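You operate a simulated robot arm through the tools that you are given. There is no shell and no other tool. Be economical: measure what you need, move in short steps, check, and stop when the job is done.

The job below is to be done with a simulated robot arm. You get a single attempt, and the scene is never put back.

Task
Wipe the steel dust off the magnet drawer with the white pad.
Fine: pull the drawer out, put the pad back and push the drawer home. Set down upright: white pad. Where these are worked on the way, their far stop is far enough and under half their travel is too little: magnet drawer. What is to be rubbed or washed off counts as gone when no trace of it is left.

It is judged by the outcome, as a careful person would: the job done as asked, and still so three seconds after it is handed in. It fails if anything else is knocked over, pushed out of place, dropped, spilled or broken.

Robot
A 6-joint arm with a fingered hand, hanging from a carriage that runs on a gantry, over the field with the corners [-2462, -734], [38, -734], [38, 746], [-2462, 746] (x, y) and turns from -348 to 339 degrees about z. Base frame: it is fixed where the carriage stands at the start and does not move with it; the origin is on the floor, on the carriage's upright axis, x ahead of it, y to its left, z up; the surface under the hand at the start is at about z = 860. Units: mm, degrees, N and s.
With the tool pointing down near the work surface it reaches from about 100 to 440 mm from the robot's upright axis, wherever it stands. Its first joint turns from -166.0 to 166.0 degrees. Places, roughly: magnet drawer [700, -200, 1000]. Payload 3.7 kg.
The TCP is the grasp point between the finger pads, 26 mm short of the fingertips. In the tool frame z runs along the fingers and y along their closing line. Largest opening 156 mm; the body of the gripper starts 73 mm behind the TCP. The gripper is a hand of 4 fingers: y runs from the thumb to the fingers, the wrist lies at [0, 0, -239] in the tool frame, and closing takes about 1.5 s.
Orientation is that of the tool frame in the base frame, as [roll, pitch, yaw] about the fixed x, y, z axes, in that order (R = Rz(yaw) Ry(pitch) Rx(roll)). With the fingers straight down and closing along the base's y, the tool's x points along the base's -x, its y along +y and its z along -z.

Tools
- The arm moves only by the tool nudge_tool. Its argument "commands" is one flat list of numbers, 6 for each row, row after row: the shift along the tool's x, y, z in mm, then the turn, a rotation vector about the tool's x, y, z in degrees. In form: [dx, dy, dz, ax, ay, az, dx, dy, dz, ax, ay, az, ...]. A call has 1 to 10 rows; each row shifts and turns the commanded pose from where the row before left it, along the tool's axes as they then stand. "hand" is the finger opening in mm, from 0 to 156, set as the call begins (left out, the last holds). A row lasts 0.2 s, in which the tool goes at most 50 mm and 8.6 degrees; a call with a longer step from one row to the next is refused whole, and so is a gripper value outside its range. Where a pose cannot be reached the arm comes as near as it can. A force on the tool above 50 N (or 10 N above the force at the start of the call, whichever is more), or a blocked arm, ends the call early, and 0.2 s more pass. Each finger travels about 45 mm/s and halts on what it meets, pressing with about 32 N; the grip force reading is that of the motor and also rises with nothing between the fingers. The clock runs only during rows and for 0.2 s after the last one: add rows that do not move to give the fingers time. The reply holds the time, the measured pose of the TCP, the force on the tool along the base axes, the opening and the grip force, in the units named above and with some noise, with the torque about the TCP (base axes, N m) and any sound that the robot's microphone picked up, and new pictures: "show" is both (left out), scene, wrist or none.
- Cameras (640 x 400 px; columns grow to the right, rows downward): "scene" is now at [261.4, -8.7, 1786.9]; the picture's right is [-0.15, -0.99, 0.00], its down [-0.89, 0.14, -0.43] and it looks along [0.43, -0.07, -0.90] (base axes); focal length 254 px, centre (320, 200). "wrist" rides on the gripper at [58, -58, -91] in the tool frame; the picture's right is [0.71, 0.71, 0.00], its down [-0.53, 0.53, -0.67] and it looks along [-0.47, 0.47, 0.74] (tool axes); focal length 265 px, centre (320, 200). There is no depth. A picture from a camera that has moved, and an enlarged one, comes with that camera's place and axes in the base frame and with its lens.
- move_column(by): slides the trunk up (or, below 0, down) by that many mm; the arm and the scene camera ride with it, the base frame stays. It gives what a move gives, with no picture.
- roll_base(legs): drives the robot by 1 to 6 legs, each [ahead, left, turn to the left] in mm, mm and degrees, along the robot's own axes; the way and the turn of a leg run together, so that a leg with both is an arc; at most 1500 mm and 180 degrees a leg. The arm and the cameras ride along, it lands a little off, and it stops where it bumps. It keeps to its track: a leg is cut to what the track allows. It gives what a move gives, and a new picture of the scene camera.
- finger_targets(finger1, finger2, finger3, thumb_bend): sets how far each is bent, from 0 (flat) to 100 (curled in); at 30 the hand is open as for a grip, at 70 the pads meet at the TCP. One left out holds its place. A second passes; each finger stops where it meets its share of the squeeze, and holds until it gets a number again. A gripper value or a shape takes the hand back. It gives what a move gives, with no picture; readings hold the bend of each and the force on the fingers (four entries, about 0 where the hand has none), thumb and palm.
- hand_shape(shape): the hand has 4 fingers and takes this shape, open, in about a second: jaw (thumb against the fingers, like two jaws); tri (thumb and two fingers); tip (a fingertip pinch); poke (one finger out to press); point (the index stretched); flat (the hand flat); cup (the hand cupped); fist (a fist). The gripper value then closes the fingers along that shape, each until it touches; the sizes above hold for jaw. It gives what a move gives, with no picture.
- turn_head(pan, tilt): turns the head with the scene camera to pan (to the left, within 155 degrees either way) and tilt (down, from -29 to 69), counted from straight ahead of the robot. It gives what a move gives, and a new picture of the scene camera.
- close_up(camera, box): a new picture of the part [left, top, right, bottom] of that camera's present view, enlarged. It takes no simulated time.
- sign_off(): hands the job in; it is judged then, once.

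Go step by step. Nothing tells you exact positions but the pictures and the camera data: compare them with the known pose of the tool, close in by small moves and look again before you grip or let go. The budget is 120 turns and 260 pictures, counting those below and the enlarged ones. Unless the task says otherwise, let go and move clear before handing in, and close with one line.

The tools are called after "Request:" as name(argument=value, ...) on one line, values as JSON. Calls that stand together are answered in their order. nudge_tool: Moves the arm, as the interface text tells. Its arguments: {"type":"object","properties":{"commands":{"type":"array","items":{"type":"number"}},"hand":{"type":"number"},"show":{"type":"string","enum":["both","scene","wrist","none"]}},"required":["commands"]} The other tools are called the same way: move_column (by) slides the trunk up or down; hand_shape (shape) gives the hand a shape; finger_targets (finger1, finger2, finger3, thumb_bend) moves the fingers one by one; roll_base (legs) drives the base; turn_head (pan, tilt) turns the head that bears the scene camera; close_up (camera, box) takes an enlarged picture of a part of a camera's view; sign_off () hands the job in.

At the start:

```text
t: 0.0
position: [356.4, -188.6, 1000.0]
tcp_rot: [180.0, 0.1, 179.9]
wrist_force: [0.2, 0.2, -0.3]
torque: [0.0, -0.01, -0.03]
grip_width: 156.0
grasp_force: 0.1
shape: jaw
bend: [30.0, 30.0, 30.0, 30.0]
finger forces: [0.1, 0.1, 0.0, 0.0, 0.0, 0.0]
trunk travel left (down, up): [-633.0, 46.0]
robot x, y, heading: [2.0, 0.2, -0.2]
head pan, tilt: [-8.7, 64.3]
```

scene: 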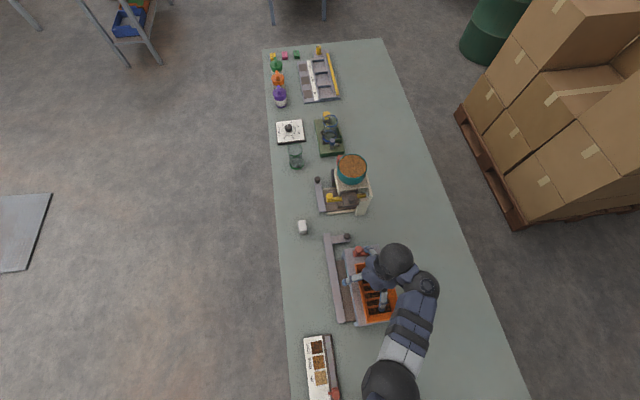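
wrist: 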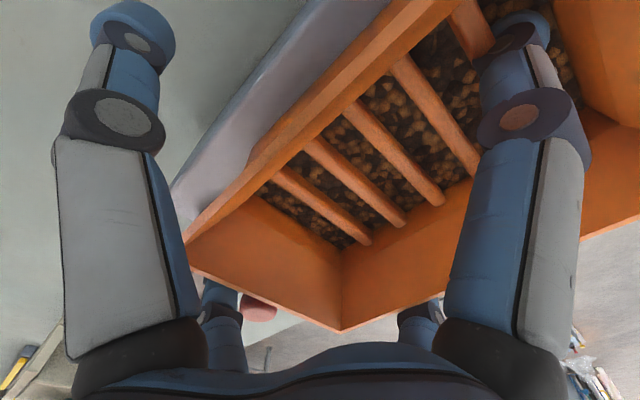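

I see a long bench, with the machine holding a round hopper at about pixel (350,185), which matches the stated drawer place, and a small white thing at (302,227). I'll look at them enlarged first.

Request:
close_up(camera="scene", box=[270, 140, 400, 245])

Request:
close_up(camera="scene", box=[250, 40, 380, 160])

```text
3.81 times, centred on (335, 192) of scene
camera zoom: at [261.4, -8.7, 1786.9], right [-0.15, -0.99, 0.0], down [-0.89, 0.14, -0.43], along [0.43, -0.07, -0.9], focal length 968 px, centre (263, 229)
```

zoom: 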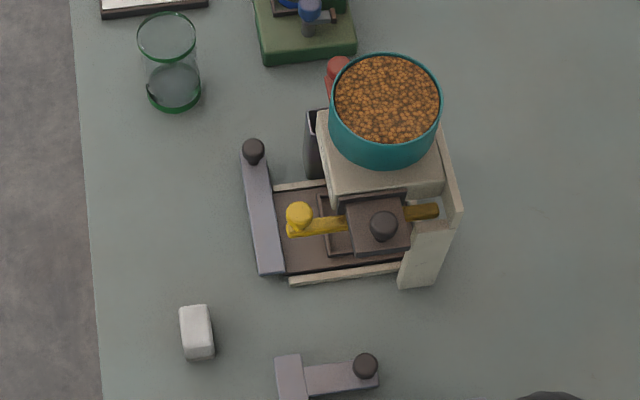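

```text
3.33 times, centred on (315, 100) of scene
camera zoom: at [261.4, -8.7, 1786.9], right [-0.15, -0.99, 0.0], down [-0.89, 0.14, -0.43], along [0.43, -0.07, -0.9], focal length 847 px, centre (337, 533)
```

zoom: 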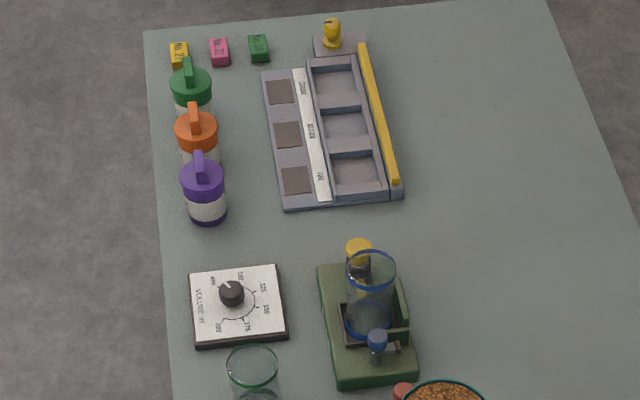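

The machine with the hopper looks to be the one with the drawer. I'll raise the hand clear and look along its side before driving nearer.

Request:
nudge_tool(commands=[0, 0, -45, 0, 0, 0, 0, 0, -45, 0, 0, 0, 0, 0, -45, 0, 0, 0, 0, 0, -45, 0, 0, 0], show="both")

Request:
roll_base(legs=[[36, 0, 0]])

```text
t: 1.0
position: [432.4, -231.8, 1105.1]
tcp_rot: [179.9, -0.2, -180.0]
wrist_force: [0.2, 0.3, -1.1]
torque: [-0.04, -0.02, 0.01]
grip_width: 155.7
grasp_force: 0.1
shape: jaw
bend: [30.0, 30.0, 30.0, 30.0]
finger forces: [0.0, 0.0, 0.0, 0.0, 0.0, 0.0]
out of reach, approached as far as the arm can: row 1, 2, 3, 4
trunk travel left (down, up): [-633.0, 46.0]
robot x, y, heading: [4.9, 1.5, 0.2]
head pan, tilt: [-8.7, 64.3]
camera scene: at [261.3, -8.6, 1786.8], right [-0.15, -0.99, 0.0], down [-0.89, 0.14, -0.43], along [0.43, -0.07, -0.9], focal length 254 px, centre (320, 200)
camera wrist: at [374.5, -289.9, 1197.0], right [-0.71, 0.71, 0.0], down [0.53, 0.53, 0.67], along [0.47, 0.47, -0.74], focal length 265 px, centre (320, 200)
```

scene: 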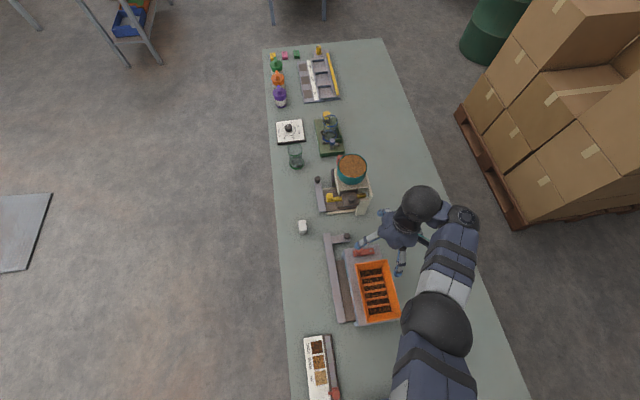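
wrist: 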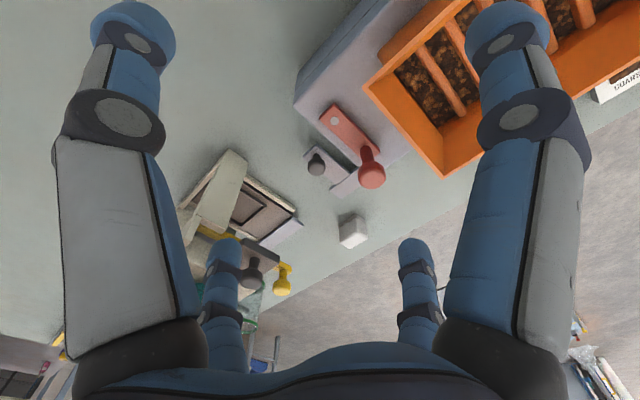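

```text
t: 1.9
position: [468.8, -231.2, 1105.9]
tcp_rot: [-180.0, -0.2, -180.0]
wrist_force: [0.1, -0.6, 0.5]
torque: [0.05, 0.03, -0.02]
grip_width: 155.9
grasp_force: 0.0
shape: jaw
bend: [30.0, 30.0, 30.0, 30.0]
finger forces: [0.1, 0.1, 0.0, 0.0, 0.0, 0.1]
trunk travel left (down, up): [-633.0, 46.0]
robot x, y, heading: [34.4, 2.0, -0.2]
head pan, tilt: [-8.7, 64.3]
camera scene: at [296.5, -8.6, 1786.9], right [-0.15, -0.99, 0.0], down [-0.89, 0.14, -0.43], along [0.43, -0.07, -0.9], focal length 254 px, centre (320, 200)
```

scene: 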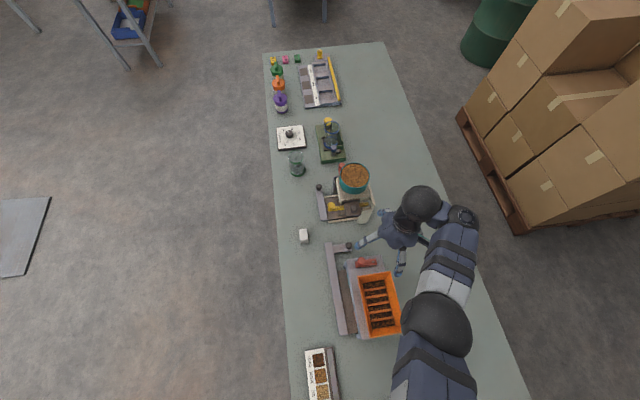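

The machine with the hopper stands near (680,-175) and the white pad near (595,5,870). I'll test how much farther the carriage can go.

Request:
roll_base(legs=[[100, 0, 0]])

```text
t: 3.0
position: [469.3, -232.7, 1105.1]
tcp_rot: [-180.0, -0.1, 179.8]
wrist_force: [-0.5, 0.2, 0.0]
torque: [-0.01, 0.01, -0.01]
grip_width: 155.9
grasp_force: 0.1
shape: jaw
bend: [30.0, 30.0, 30.0, 30.0]
finger forces: [0.0, 0.1, 0.0, 0.0, 0.0, 0.0]
trunk travel left (down, up): [-633.0, 46.0]
robot x, y, heading: [39.5, 1.4, -0.1]
head pan, tilt: [-8.7, 64.3]
cut short: leg 1
camera scene: at [298.9, -9.7, 1786.9], right [-0.16, -0.99, 0.0], down [-0.89, 0.14, -0.43], along [0.43, -0.07, -0.9], focal length 254 px, centre (320, 200)
```

scene: 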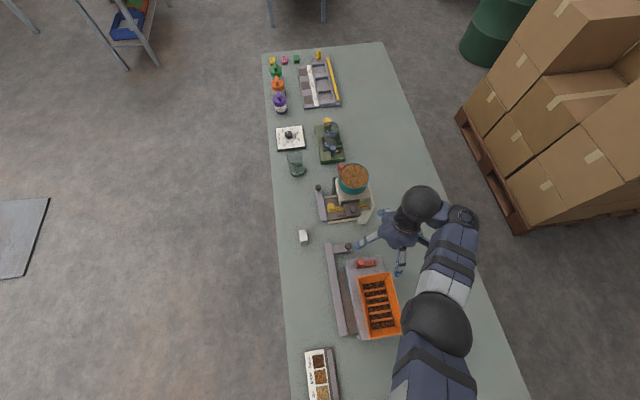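

The carriage stops at x≈38, so I need to find how far the arm itself stretches. I'll move the hand toward the area above the pad, staying high.

Request:
nudge_tool(commands=[0, 40, 0, 0, 0, 0, 0, 40, 0, 0, 0, 0, 0, 40, 0, 0, 0, 0, 0, 40, 0, 0, 0, 0, -15, 40, 0, 0, 0, 0, -40, 20, 0, 0, 0, 0])

```text
t: 4.4
position: [557.8, -24.2, 1079.6]
tcp_rot: [-180.0, -0.1, -179.9]
wrist_force: [0.0, -1.4, 0.5]
torque: [0.12, 0.0, 0.02]
grip_width: 156.2
grasp_force: 0.1
shape: jaw
bend: [30.0, 30.0, 30.0, 30.0]
finger forces: [0.0, 0.1, 0.0, 0.1, 0.0, 0.1]
out of reach, approached as far as the arm can: row 1, 2, 3, 4
trunk travel left (down, up): [-633.0, 46.0]
robot x, y, heading: [36.0, -1.1, -0.1]
head pan, tilt: [-8.7, 64.3]
camera scene: at [298.8, -9.9, 1786.9], right [-0.16, -0.99, 0.0], down [-0.89, 0.14, -0.43], along [0.43, -0.07, -0.9], focal length 254 px, centre (320, 200)
camera wrist: at [500.0, -83.7, 1170.5], right [-0.71, 0.71, 0.0], down [0.53, 0.53, 0.67], along [0.47, 0.47, -0.74], focal length 265 px, centre (320, 200)
```

scene: 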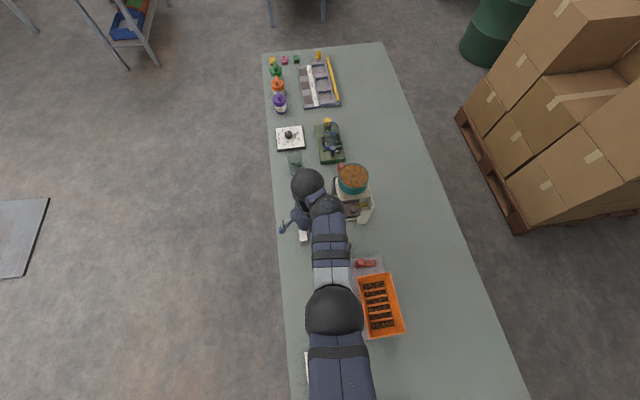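
wrist: 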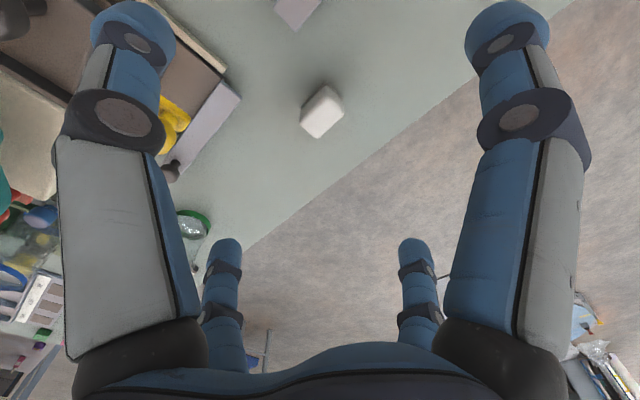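

The arm stretches to about 520 mm from the axis here, which is encouraging. I'll turn the hand so the wrist camera looks at the machine.

Request:
nudge_tool(commands=[0, 0, 0, 0, 0, 8.5, 0, 0, 0, 0, 0, 8.5, 0, 0, 0, 0, 0, 8.5, 0, 0, 0, 0, 0, 8.5, 0, 0, 0, 0, 0, 8.5, 0, 0, 0, 0, 0, 8.5, 0, 0, 0, 0, 0, 8.5, 0, 0, 0, 0, 0, 8.5, 0, 0, 0, 0, 0, 8.5, 0, 0, 0, 0, 0, 8.5])

```text
t: 6.6
position: [560.6, -24.5, 1080.0]
tcp_rot: [-179.9, 0.0, 94.6]
wrist_force: [0.5, 1.6, 0.0]
torque: [0.0, 0.01, 0.01]
grip_width: 156.0
grasp_force: 0.1
shape: jaw
bend: [30.0, 30.0, 30.0, 30.0]
finger forces: [0.1, 0.1, 0.0, 0.1, 0.0, 0.0]
trunk travel left (down, up): [-633.0, 46.0]
robot x, y, heading: [36.3, -1.1, -0.3]
head pan, tilt: [-8.7, 64.3]
camera scene: at [298.9, -9.7, 1786.9], right [-0.16, -0.99, 0.0], down [-0.89, 0.14, -0.43], along [0.43, -0.07, -0.9], focal length 254 px, centre (320, 200)
camera wrist: at [496.3, 28.1, 1171.9], right [0.65, 0.76, 0.0], down [0.57, -0.48, 0.67], along [0.51, -0.43, -0.74], focal length 265 px, centre (320, 200)
```

scene: 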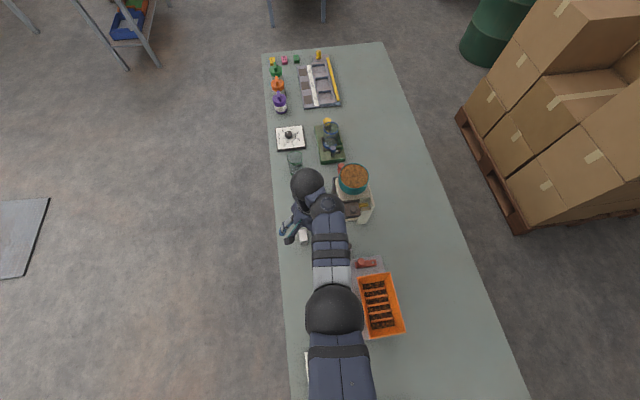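
wrist: 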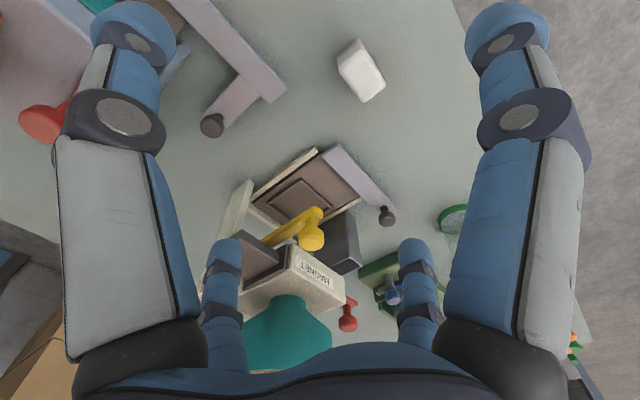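

The body carries the label MAGNET, so this is the machine. I'll enlarge it.

Request:
close_up(camera="wrist", box=[200, 130, 440, 360])

Request:
close_up(camera="scene", box=[310, 150, 400, 240])

```text
1.74 times, centred on (320, 245) of wrist
camera zoom: at [496.3, 28.1, 1171.9], right [0.65, 0.76, 0.0], down [0.57, -0.48, 0.67], along [0.51, -0.43, -0.74], focal length 462 px, centre (320, 122)
```

zoom: 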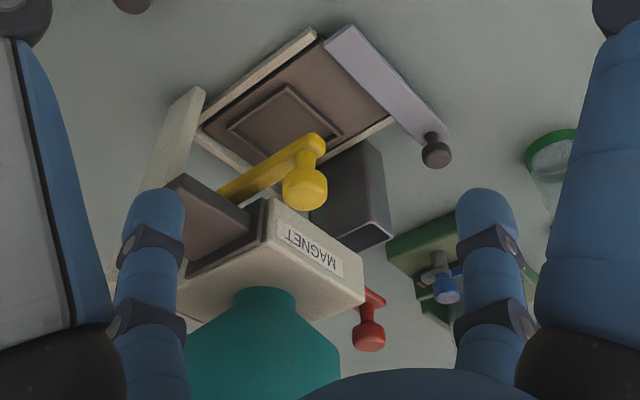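

```text
4.44 times, centred on (355, 195) of scene
camera zoom: at [298.9, -9.7, 1786.9], right [-0.16, -0.99, 0.0], down [-0.89, 0.14, -0.43], along [0.43, -0.07, -0.9], focal length 1129 px, centre (164, 222)
```

zoom: 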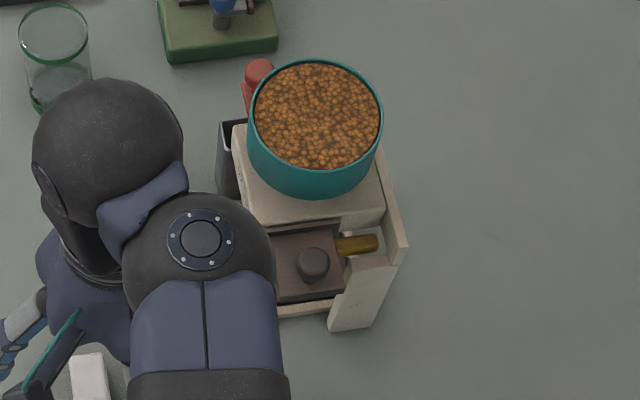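

The yellow bar seems to run across a dark drawer with a knob on top, under the MAGNET housing. I'll get a view from the robot's side of it.

Request:
nudge_tool(commands=[-25, -35, 0, 0, 0, 0, -40, -25, 0, 0, 0, 0, -40, -20, 0, 0, 0, 0, -40, 0, 0, 0, 0, 0, -30, 0, 0, 0, 0, 0, 0, 0, 0, 0, 0, -8.2, 0, 0, 0, 0, 0, -8.2, 0, 0, 0, 0, 0, -8.2, 0, 0, 0, 0, 0, -8.2, 0, 0, 0, 0, 0, -8.2], show="wrist")

```text
t: 8.8
position: [493.6, -204.7, 1080.6]
tcp_rot: [-179.9, 0.1, 135.9]
wrist_force: [-0.2, -0.4, 1.1]
torque: [0.01, -0.03, -0.05]
grip_width: 155.9
grasp_force: 0.0
shape: jaw
bend: [30.0, 30.0, 30.0, 30.0]
finger forces: [0.1, 0.0, 0.0, 0.1, 0.0, 0.0]
trunk travel left (down, up): [-633.0, 46.0]
robot x, y, heading: [37.3, -0.1, -0.1]
head pan, tilt: [-8.7, 64.3]
camera wrist: at [410.8, -208.2, 1172.0], right [-0.02, 1.0, 0.0], down [0.74, 0.01, 0.67], along [0.67, 0.01, -0.74], focal length 265 px, centre (320, 200)
```

wrist: 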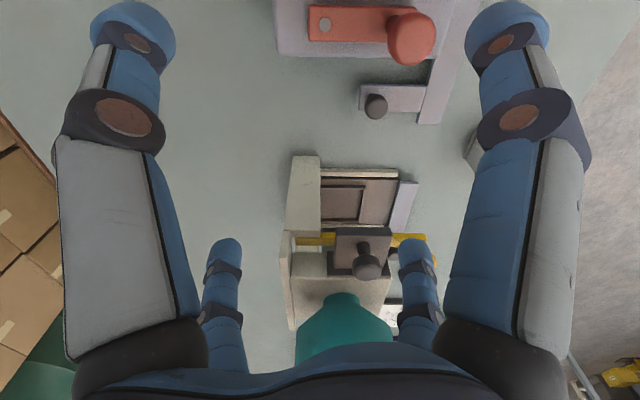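

Request:
close_up(camera="wrist", box=[260, 140, 440, 350])

Request:
turn_head(pan=-25, tilt=52)

```text
1.90 times, centred on (350, 245) of wrist
camera zoom: at [410.8, -208.2, 1172.0], right [-0.02, 1.0, 0.0], down [0.74, 0.01, 0.67], along [0.67, 0.01, -0.74], focal length 506 px, centre (263, 114)
```

zoom: 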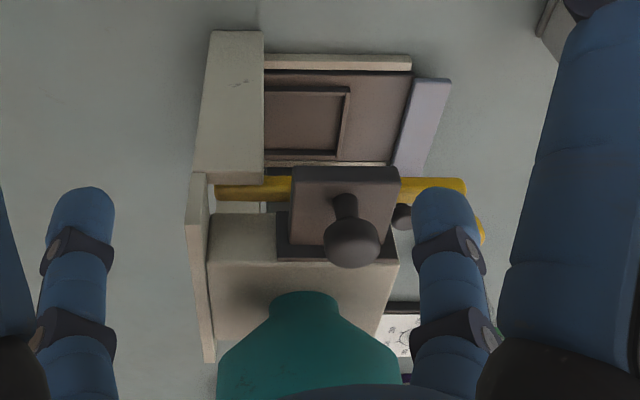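

```text
t: 9.6
position: [493.6, -206.5, 1080.5]
tcp_rot: [179.9, 0.0, 135.8]
wrist_force: [0.1, 0.0, -0.3]
torque: [0.01, 0.01, 0.01]
grip_width: 155.8
grasp_force: 0.0
shape: jaw
bend: [30.0, 30.0, 30.0, 30.0]
finger forces: [0.1, 0.1, 0.0, 0.1, 0.0, 0.0]
trunk travel left (down, up): [-633.0, 46.0]
robot x, y, heading: [36.7, -3.3, -0.3]
head pan, tilt: [-25.0, 52.0]
camera scene: at [306.1, -32.0, 1801.6], right [-0.42, -0.91, 0.0], down [-0.71, 0.34, -0.62], along [0.56, -0.26, -0.79], focal length 254 px, centre (320, 200)
```

scene: 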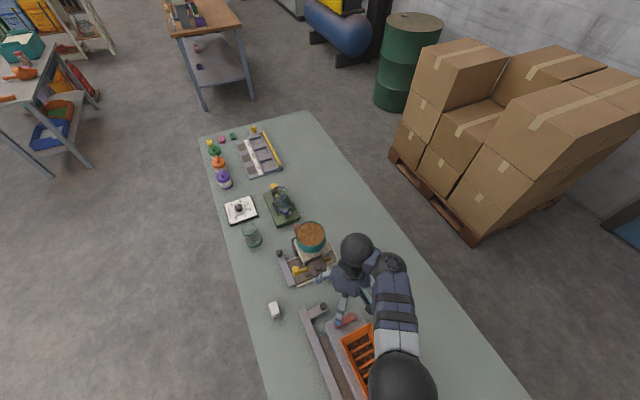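

The drawer has a dark knob on a plate facing me or upward; I can't tell yet. I'll tilt the hand so the wrist camera gets a flatter view.

Request:
nudge_tool(commands=[0, 0, 0, -5.6, -5.7, 0, 0, 0, 0, -5.6, -5.7, 0, 0, 0, 0, -5.6, -5.7, 0, 0, 0, 0, -5.6, -5.7, 0, 0, 0, 0, -5.6, -5.7, 0], show="wrist")

```text
t: 10.8
position: [494.8, -206.2, 1081.2]
tcp_rot: [149.5, 27.4, 128.2]
wrist_force: [0.6, -0.5, -0.6]
torque: [0.01, 0.03, 0.03]
grip_width: 156.0
grasp_force: 0.2
shape: jaw
bend: [30.0, 30.0, 30.0, 30.0]
finger forces: [0.0, 0.0, 0.0, 0.0, 0.1, 0.0]
trunk travel left (down, up): [-633.0, 46.0]
robot x, y, heading: [33.0, -3.4, -0.1]
head pan, tilt: [-25.0, 52.0]
camera wrist: at [372.1, -207.9, 1098.4], right [-0.01, 1.0, -0.01], down [0.14, 0.01, 0.99], along [0.99, 0.01, -0.14], focal length 265 px, centre (320, 200)
```

wrist: 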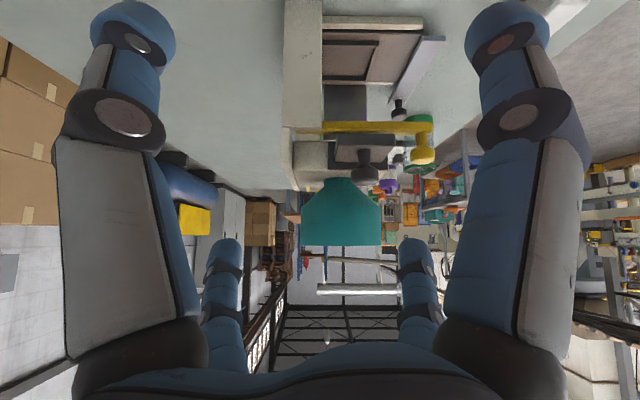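

Request:
close_up(camera="wrist", box=[270, 20, 450, 200])

```text
2.22 times, centred on (360, 110) of wrist
camera zoom: at [372.1, -207.9, 1098.4], right [-0.01, 1.0, -0.01], down [0.14, 0.01, 0.99], along [0.99, 0.01, -0.14], focal length 590 px, centre (231, 400)
```

zoom: 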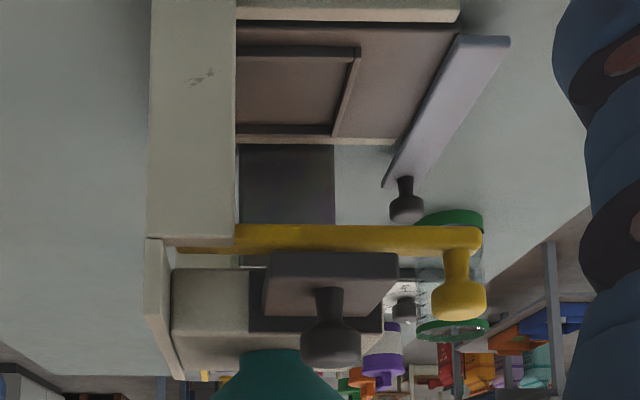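

The knob stands up from a plate that juts from the MAGNET housing toward me; triangulated it is at about (608,-167,1040), with the plate top at about z 1012. I'll turn the hand so the jaws close along y and come before the knob.

Request:
nudge_tool(commands=[0, 0, 0, 0, 0, -8.4, 0, 0, 0, 0, 0, -8.4, 0, 0, 0, 0, 0, -8.4, 0, 0, 0, 0, 0, -8.4, 0, 0, 0, 0, 0, -8.4, 0, 0, 0, 0, 0, -2, 0, 38, 0, 0, 0, 0, 0, 0, 0, 0, 0, 0], hand=80)

```text
t: 12.6
position: [492.7, -168.2, 1080.1]
tcp_rot: [179.6, 39.9, 179.7]
wrist_force: [-0.1, -0.3, 0.4]
torque: [-0.01, 0.0, -0.03]
grip_width: 80.5
grasp_force: 0.1
shape: jaw
bend: [36.0, 36.0, 36.0, 70.0]
finger forces: [0.1, 0.1, 0.1, 0.0, 0.1, 0.0]
trunk travel left (down, up): [-633.0, 46.0]
robot x, y, heading: [39.4, 2.2, -0.3]
head pan, tilt: [-25.0, 52.0]
camera scene: at [306.1, -32.1, 1801.7], right [-0.43, -0.9, 0.0], down [-0.71, 0.34, -0.62], along [0.56, -0.26, -0.79], focal length 254 px, centre (320, 200)
camera wrist: at [388.1, -227.3, 1113.0], right [-0.54, 0.71, -0.45], down [-0.02, 0.52, 0.85], along [0.84, 0.47, -0.27], focal length 265 px, centre (320, 200)
```

scene: 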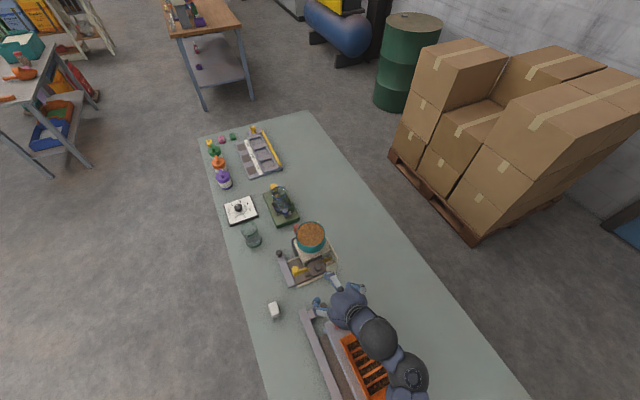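
wrist: 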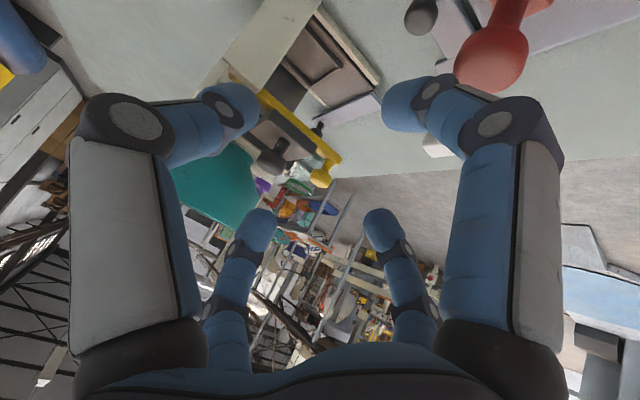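

Request:
nudge_tool(commands=[-16, 0, 33, 0, 0, 0, -16, 0, 33, 0, 0, 0])

Request:
close_up(camera="scene", box=[260, 200, 400, 340])

```text
t: 13.2
position: [558.5, -168.0, 1052.5]
tcp_rot: [179.6, 39.9, 179.7]
wrist_force: [-0.9, 1.0, -0.1]
torque: [0.02, -0.06, -0.01]
grip_width: 80.4
grasp_force: 0.1
shape: jaw
bend: [36.0, 36.0, 36.0, 70.0]
finger forces: [0.0, 0.1, 0.0, 0.0, 0.0, 0.0]
trunk travel left (down, up): [-633.0, 46.0]
robot x, y, heading: [38.0, 2.6, -0.3]
head pan, tilt: [-25.0, 52.0]
camera scene: at [306.0, -32.1, 1801.6], right [-0.43, -0.9, 0.0], down [-0.71, 0.34, -0.62], along [0.56, -0.26, -0.79], focal length 254 px, centre (320, 200)
camera wrist: at [454.7, -227.2, 1084.6], right [-0.54, 0.71, -0.45], down [-0.02, 0.52, 0.85], along [0.84, 0.47, -0.27], focal length 265 px, centre (320, 200)
```

scene: 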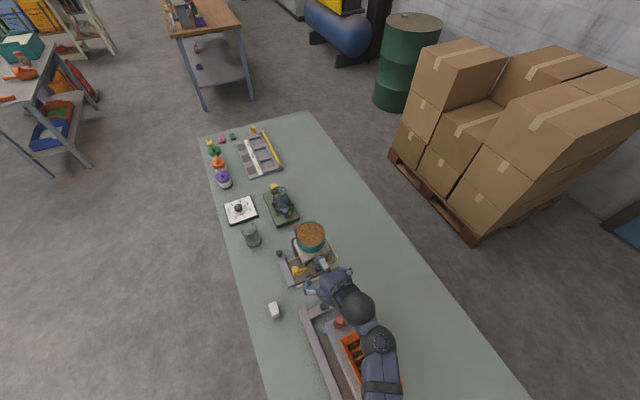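
wrist: 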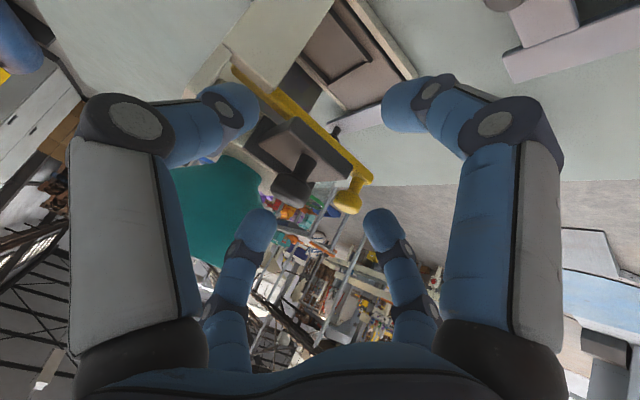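

```text
2.86 times, centred on (330, 270) of scene
camera zoom: at [306.0, -32.1, 1801.6], right [-0.43, -0.9, 0.0], down [-0.71, 0.34, -0.62], along [0.56, -0.26, -0.79], focal length 726 px, centre (291, 0)
```

zoom: 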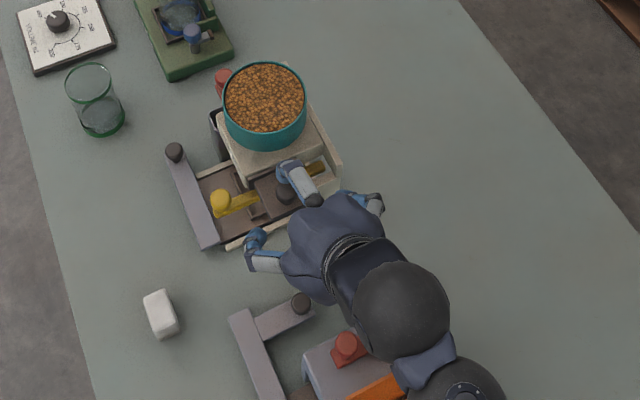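

The hand has four digits spread in a cross, so the lower one might hit the plate. I'll back off a little and see the fingertip-pinch shape.

Request:
nudge_tool(commands=[16, 0, -33, 0, 0, 0, 16, 0, -33, 0, 0, 0], show="none")

Request:
hand_shape(shape="tip")

Request:
nudge_tool(commands=[0, 0, 0, 0, 0, 0])

Request:
close_up(camera="scene", box=[270, 240, 390, 340])

```text
t: 13.8
position: [493.7, -167.5, 1082.6]
tcp_rot: [179.5, 39.8, 179.6]
wrist_force: [-0.4, -1.0, -0.2]
torque: [-0.02, 0.01, 0.02]
grip_width: 80.4
grasp_force: 0.1
shape: jaw
bend: [36.0, 36.0, 36.0, 70.0]
finger forces: [0.1, 0.1, 0.1, 0.0, 0.0, 0.0]
trunk travel left (down, up): [-633.0, 46.0]
robot x, y, heading: [35.4, -1.9, -0.3]
head pan, tilt: [-25.0, 52.0]
```

```text
t: 14.7
position: [490.7, -166.5, 1078.3]
tcp_rot: [179.4, 39.3, 179.4]
wrist_force: [2.1, 0.0, -1.1]
torque: [-0.04, -0.22, 0.02]
grip_width: 156.1
grasp_force: 0.1
shape: tip
bend: [15.0, 30.0, 12.0, 30.0]
finger forces: [2.1, 0.0, 0.1, 0.0, 0.0, 0.1]
trunk travel left (down, up): [-633.0, 46.0]
robot x, y, heading: [39.0, 2.6, -0.6]
head pan, tilt: [-25.0, 52.0]
```

```text
t: 15.1
position: [493.4, -168.6, 1080.9]
tcp_rot: [179.5, 39.7, 179.6]
wrist_force: [0.7, -0.8, 0.2]
torque: [0.02, 0.0, 0.0]
grip_width: 156.1
grasp_force: 0.1
shape: tip
bend: [12.0, 30.0, 12.0, 30.0]
finger forces: [0.3, 0.0, 0.0, 0.0, 0.0, 0.0]
trunk travel left (down, up): [-633.0, 46.0]
robot x, y, heading: [39.4, -4.0, -0.1]
head pan, tilt: [-25.0, 52.0]
camera scene: at [306.0, -32.1, 1801.6], right [-0.43, -0.9, 0.0], down [-0.71, 0.34, -0.62], along [0.56, -0.26, -0.79], focal length 254 px, centre (320, 200)
camera wrist: at [390.0, -226.9, 1114.5], right [-0.54, 0.71, -0.45], down [-0.02, 0.52, 0.85], along [0.84, 0.47, -0.27], focal length 265 px, centre (320, 200)
```

scene: 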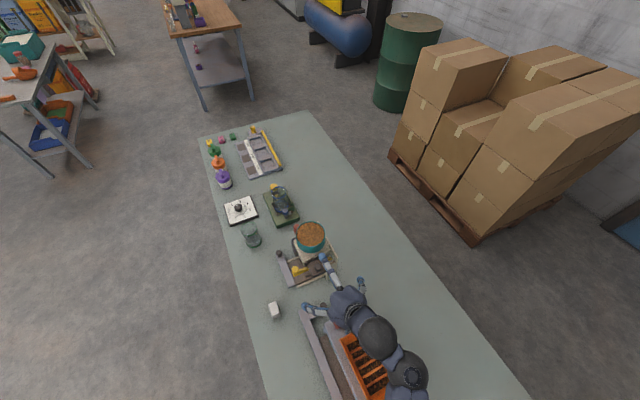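
wrist: 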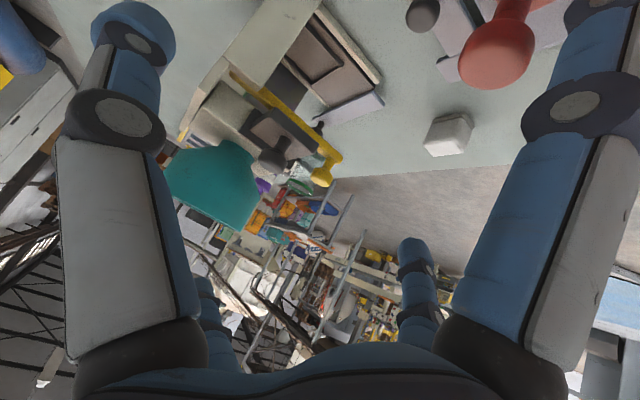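

```text
4.00 times, centred on (330, 290) of scene
camera zoom: at [306.0, -32.1, 1801.6], right [-0.43, -0.9, 0.0], down [-0.71, 0.34, -0.62], along [0.56, -0.26, -0.79], focal length 1016 px, centre (280, -160)
```

zoom: 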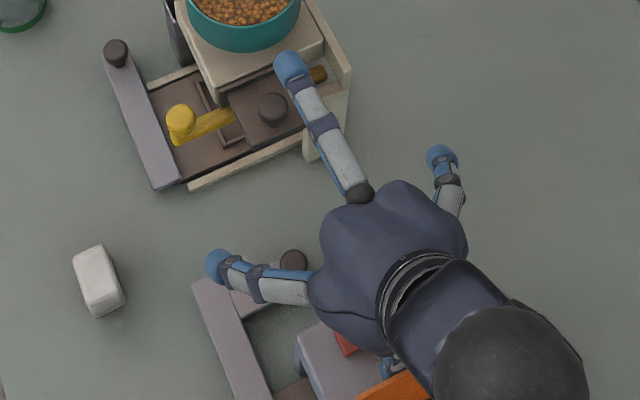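

In this shape, the thumb (−y) opposes finger 2 (+y), while the lower finger 1 and upper finger 3 are splayed. I'll curl fingers 1 and 3 in and see whether thumb and finger 2 are then free to pinch the knob.

Request:
finger_targets(finger1=100, finger3=100, finger2=45, thumb_bend=45)

Request:
nudge_tool(commands=[0, 0, 0, 0, 0, 0, 0, 0, 0, 0, 0, 0])

Request:
close_up(camera="scene", box=[270, 240, 390, 340])

```text
t: 16.1
position: [494.6, -168.9, 1083.0]
tcp_rot: [179.6, 39.9, 179.7]
wrist_force: [-0.6, 0.5, 0.7]
torque: [-0.03, -0.01, -0.02]
grip_width: 43.7
grasp_force: 0.1
shape: fingers
bend: [77.0, 45.0, 77.0, 45.0]
finger forces: [0.1, 0.1, 0.1, 0.0, 0.0, 0.0]
trunk travel left (down, up): [-633.0, 46.0]
robot x, y, heading: [36.5, 1.6, -0.3]
head pan, tilt: [-25.0, 52.0]
```

```text
t: 16.7
position: [494.7, -168.6, 1082.8]
tcp_rot: [179.6, 39.9, 179.5]
wrist_force: [0.3, -0.8, 0.4]
torque: [0.0, 0.0, 0.0]
grip_width: 45.2
grasp_force: 0.1
shape: fingers
bend: [83.0, 45.0, 83.0, 45.0]
finger forces: [0.1, 0.0, 0.1, 0.0, 0.1, 0.0]
trunk travel left (down, up): [-633.0, 46.0]
robot x, y, heading: [36.6, -2.3, -0.3]
head pan, tilt: [-25.0, 52.0]
camera scene: at [306.1, -32.1, 1801.7], right [-0.43, -0.9, 0.0], down [-0.71, 0.34, -0.62], along [0.56, -0.26, -0.79], focal length 254 px, centre (320, 200)
camera wrist: at [390.7, -227.2, 1115.3], right [-0.54, 0.71, -0.45], down [-0.02, 0.52, 0.85], along [0.84, 0.47, -0.27], focal length 265 px, centre (320, 200)
```

scene: 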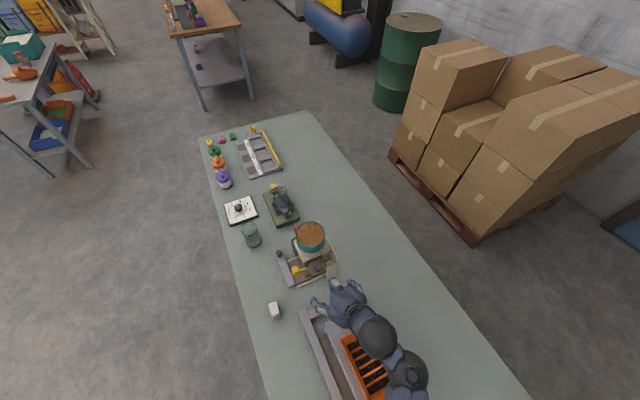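
wrist: 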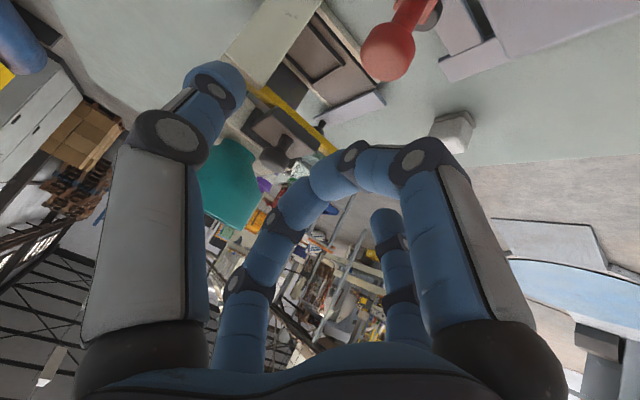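

```text
4.00 times, centred on (330, 290) of scene
camera zoom: at [306.1, -32.1, 1801.7], right [-0.43, -0.9, 0.0], down [-0.71, 0.34, -0.62], along [0.56, -0.26, -0.79], focal length 1016 px, centre (280, -160)
```

zoom: 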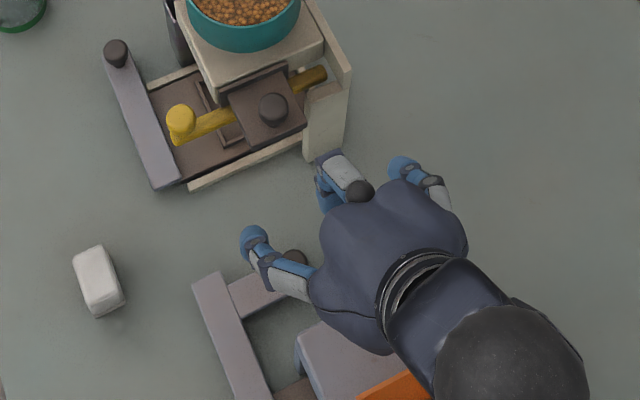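

Fingers 1 and 3 curl out of the way, leaving thumb and finger 2 free. I'll tilt further to 60° so the hand stays clear of the hopper bowl, and come up close to the knob.

Request:
nudge_tool(commands=[0, 0, 0, 0, -7, 0, 0, 0, 0, 0, -7, 0, 0, 0, 0, 0, -6, 0, 0, 0, 25, 0, 0, 0, 0, 0, 25, 0, 0, 0])

Request:
close_up(camera="scene", box=[270, 220, 390, 320])

```text
t: 17.9
position: [539.3, -166.7, 1058.2]
tcp_rot: [179.5, 60.1, 179.4]
wrist_force: [-0.5, 2.5, 5.1]
torque: [0.0, 0.24, -0.1]
grip_width: 51.1
grasp_force: 1.0
shape: fingers
bend: [97.0, 45.0, 97.0, 45.0]
finger forces: [3.1, 0.0, 0.1, 0.1, 0.0, 0.0]
trunk travel left (down, up): [-633.0, 46.0]
robot x, y, heading: [31.1, -1.9, -0.3]
head pan, tilt: [-25.0, 52.0]
camera scene: at [306.2, -32.1, 1801.8], right [-0.43, -0.9, 0.0], down [-0.71, 0.34, -0.62], along [0.56, -0.26, -0.79], focal length 254 px, centre (320, 200)
camera wrist: at [429.8, -225.2, 1052.8], right [-0.35, 0.71, -0.61], down [-0.32, 0.52, 0.79], along [0.88, 0.47, 0.04], focal length 265 px, centre (320, 200)
```

scene: 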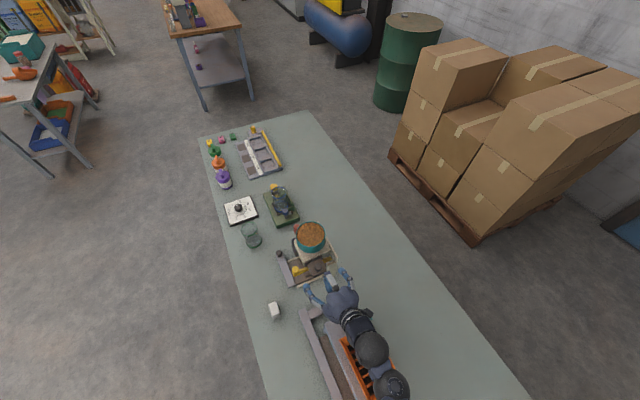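
wrist: 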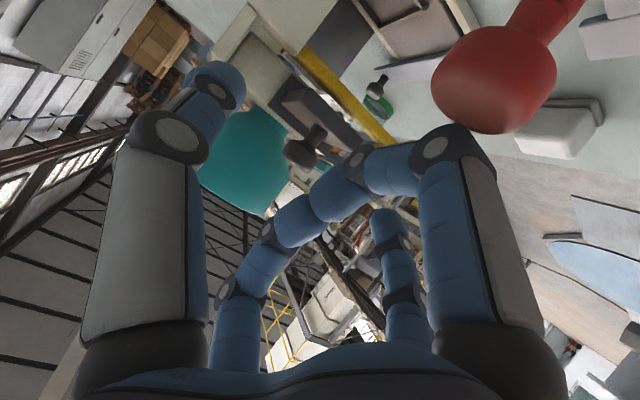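

```text
4.00 times, centred on (330, 270) of scene
camera zoom: at [306.2, -32.1, 1801.8], right [-0.43, -0.9, 0.0], down [-0.71, 0.34, -0.62], along [0.56, -0.26, -0.79], focal length 1016 px, centre (280, -80)
```

zoom: 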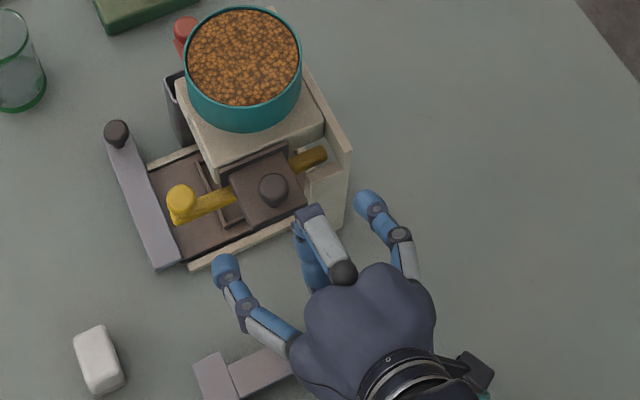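

Finger 1 felt a slight touch, maybe the neighbour's red knob below. I'll lift a little while going forward and check the forces.

Request:
nudge_tool(commands=[-8.7, 0, -5, 0, 0, 0, -7.5, 0, 13, 0, 0, 0, -7.5, 0, 13, 0, 0, 0, 0, 0, 0, 0, 0, 0])

Request:
close_up(camera="scene", box=[270, 220, 390, 320])

```text
t: 18.9
position: [568.9, -166.2, 1065.6]
tcp_rot: [179.3, 59.9, 179.2]
wrist_force: [-0.2, 0.8, 0.0]
torque: [0.0, 0.04, 0.03]
grip_width: 51.1
grasp_force: 0.0
shape: fingers
bend: [97.0, 45.0, 97.0, 45.0]
finger forces: [0.0, 0.0, 0.0, 0.1, 0.1, 0.0]
trunk travel left (down, up): [-633.0, 46.0]
robot x, y, heading: [40.0, -3.8, -0.2]
head pan, tilt: [-25.0, 52.0]
camera scene: at [306.1, -32.1, 1801.7], right [-0.43, -0.9, 0.0], down [-0.71, 0.34, -0.62], along [0.56, -0.26, -0.79], focal length 254 px, centre (320, 200)
camera wrist: at [459.2, -225.3, 1060.5], right [-0.35, 0.71, -0.61], down [-0.31, 0.52, 0.79], along [0.88, 0.47, 0.04], focal length 265 px, centre (320, 200)
```

scene: 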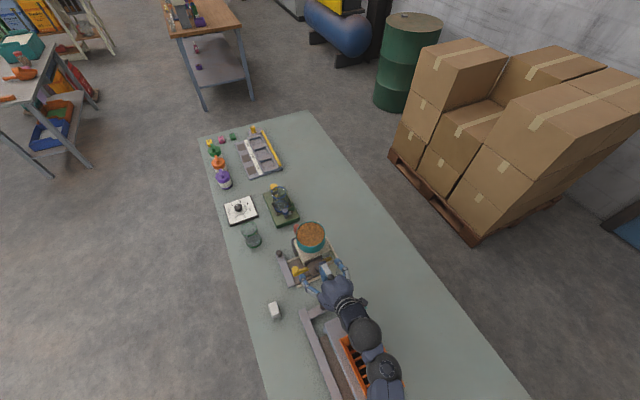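
wrist: 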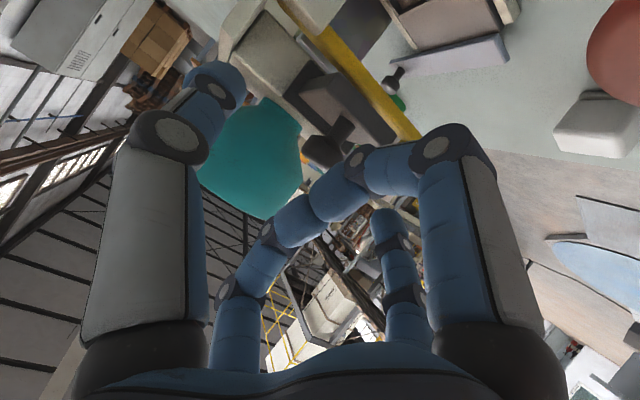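

```text
4.00 times, centred on (330, 270) of scene
camera zoom: at [306.1, -32.1, 1801.7], right [-0.43, -0.9, 0.0], down [-0.71, 0.34, -0.62], along [0.56, -0.26, -0.79], focal length 1016 px, centre (280, -80)
```

zoom: 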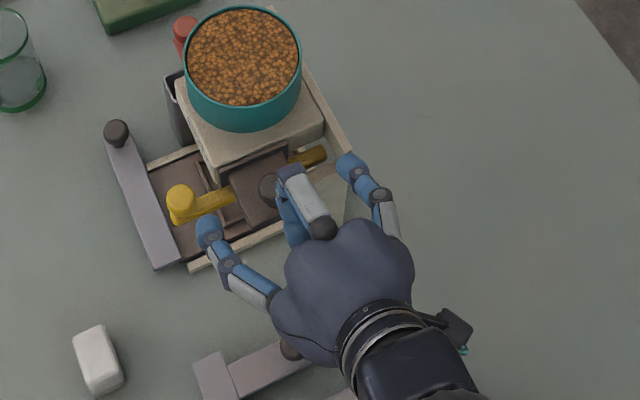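

Comparing pictures with the same camera pose, the red knob of the neighbouring sieve shifted while finger 1 curled, so I may have moved it. I'll move the hand aside and up to inspect that before going on.

Request:
nudge_tool(commands=[-17, 0, -10, 0, 0, 0, -17, 0, -10, 0, 0, 0, 0, 45, 0, 0, 0, 0, 0, 45, 0, 0, 0, 0, 0, 45, 0, 0, 0, 0, 0, 45, 0, 0, 0, 0])

Request:
turn_head(pan=-12, tilt=66)

Request:
close_up(camera="scene", box=[290, 190, 430, 350])

```text
t: 20.3
position: [565.8, 12.9, 1102.8]
tcp_rot: [179.4, 59.9, 179.2]
wrist_force: [-0.1, 0.6, 0.1]
torque: [0.01, 0.02, 0.0]
grip_width: 51.2
grasp_force: 0.1
shape: fingers
bend: [97.0, 45.0, 97.0, 45.0]
finger forces: [0.0, 0.0, 0.1, 0.0, 0.0, 0.0]
trunk travel left (down, up): [-633.0, 46.0]
robot x, y, heading: [34.3, 0.7, -0.2]
head pan, tilt: [-25.0, 52.0]
camera scene: at [306.1, -32.2, 1801.7], right [-0.43, -0.9, 0.0], down [-0.71, 0.34, -0.62], along [0.56, -0.26, -0.79], focal length 254 px, centre (320, 200)
camera wrist: at [457.1, -45.0, 1097.1], right [-0.35, 0.71, -0.61], down [-0.31, 0.52, 0.79], along [0.88, 0.47, 0.04], focal length 265 px, centre (320, 200)
```

scene: 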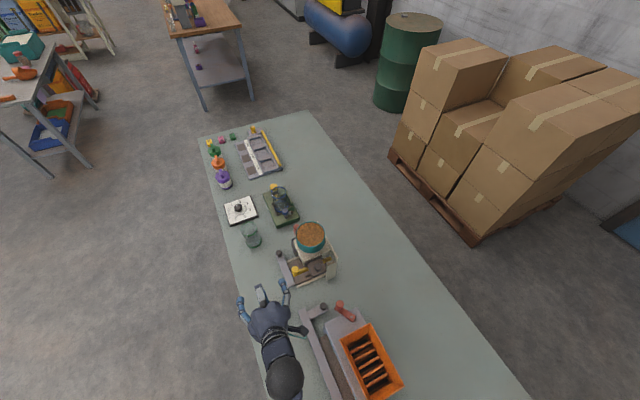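
wrist: 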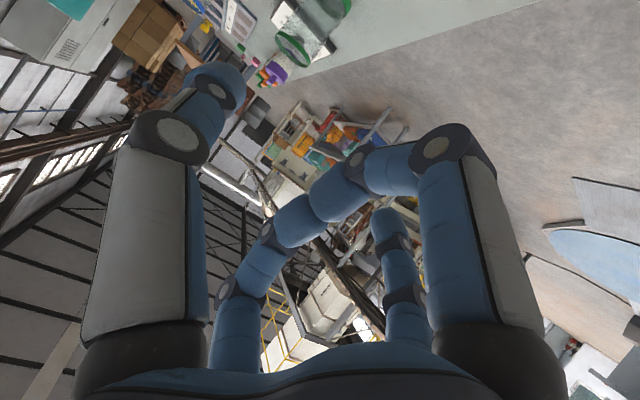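

```text
t: 21.1
position: [565.7, 12.0, 1101.7]
tcp_rot: [179.3, 59.9, 179.2]
wrist_force: [0.5, -1.0, -1.4]
torque: [-0.03, 0.02, 0.0]
grip_width: 51.0
grasp_force: 0.0
shape: fingers
bend: [97.0, 45.0, 97.0, 45.0]
finger forces: [0.0, 0.1, 0.0, 0.0, 0.0, 0.1]
trunk travel left (down, up): [-633.0, 46.0]
robot x, y, heading: [38.2, -1.2, -0.1]
head pan, tilt: [-12.0, 66.0]
camera scene: at [296.2, -12.7, 1785.2], right [-0.21, -0.98, 0.0], down [-0.89, 0.19, -0.41], along [0.4, -0.09, -0.91], focal length 254 px, centre (320, 200)
```

scene: 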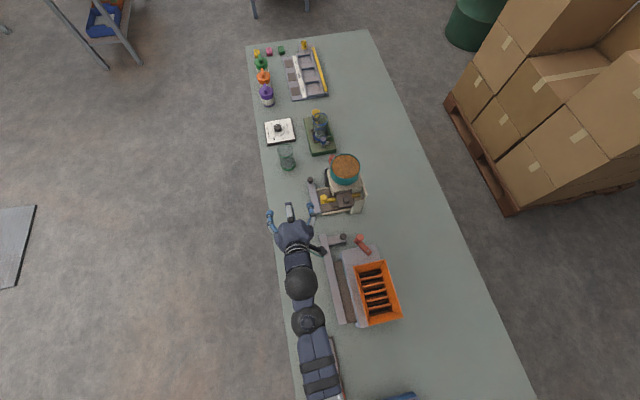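

```text
2.50 times, centred on (360, 270) of scene
camera zoom: at [296.2, -12.7, 1785.2], right [-0.21, -0.98, 0.0], down [-0.89, 0.19, -0.41], along [0.4, -0.09, -0.91], focal length 635 px, centre (220, 25)
```

zoom: 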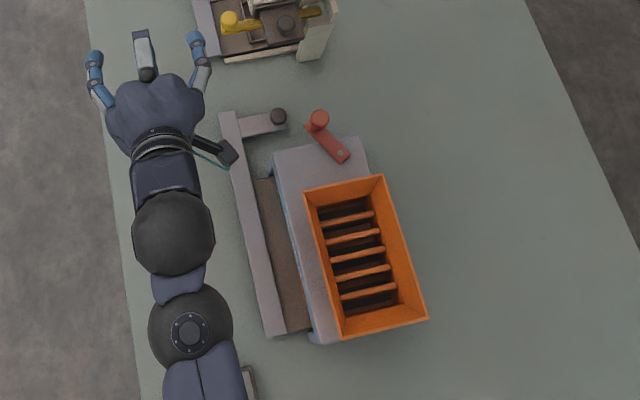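

I did swing the neighbour's red lever: its pivot is near (444,-207), and the knob went from azimuth about 90° (pointing +y) to about 21°. I'll put it back by gripping its knob from above; first bring the hand upright.

Request:
hand_shape(shape="jaw")

Request:
nudge_tool(commands=[5, 0, -10, 0, 8.5, 0, 5, 0, -10, 0, 8.5, 0, 5, 0, -10, 0, 8.5, 0, 5, 0, 0, 0, 8.5, 0, 5, 0, 0, 0, 8.5, 0, 5, 0, 0, 0, 8.5, 0, 0, 0, 0, 0, 8.5, 0], show="none")

Request:
close_up(camera="scene", box=[330, 220, 410, 290])

```text
t: 21.9
position: [565.4, 12.7, 1102.4]
tcp_rot: [179.4, 59.9, 179.3]
wrist_force: [-0.3, 0.7, 0.4]
torque: [0.0, 0.02, -0.02]
grip_width: 155.8
grasp_force: 0.1
shape: jaw
bend: [30.0, 30.0, 30.0, 30.0]
finger forces: [0.1, 0.1, 0.0, 0.0, 0.1, 0.0]
trunk travel left (down, up): [-633.0, 46.0]
robot x, y, heading: [41.7, 0.7, -0.4]
head pan, tilt: [-12.0, 66.0]
```

```text
t: 23.6
position: [536.0, -21.9, 1098.1]
tcp_rot: [179.5, 0.2, 179.9]
wrist_force: [-0.1, -0.4, -0.4]
torque: [0.0, -0.01, -0.01]
grip_width: 156.0
grasp_force: 0.1
shape: jaw
bend: [30.0, 30.0, 30.0, 30.0]
finger forces: [0.0, 0.0, 0.1, 0.0, 0.0, 0.1]
out of reach, approached as far as the arm can: row 4, 5, 6
trunk travel left (down, up): [-633.0, 46.0]
robot x, y, heading: [39.6, 1.2, -0.6]
head pan, tilt: [-12.0, 66.0]
```

```text
5.71 times, centred on (370, 255) of scene
camera zoom: at [296.1, -12.7, 1785.1], right [-0.21, -0.98, 0.0], down [-0.89, 0.19, -0.41], along [0.4, -0.09, -0.91], focal length 1451 px, centre (34, -114)
```

zoom: 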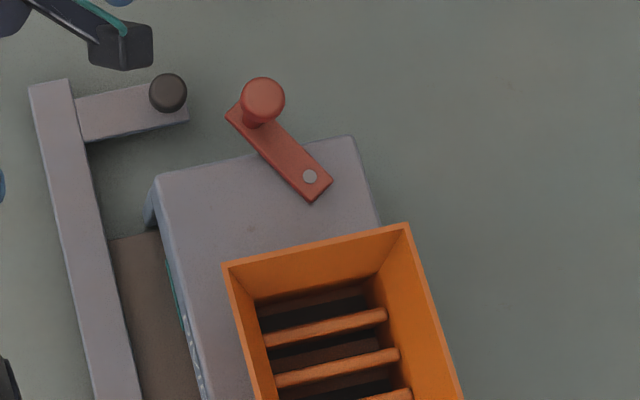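

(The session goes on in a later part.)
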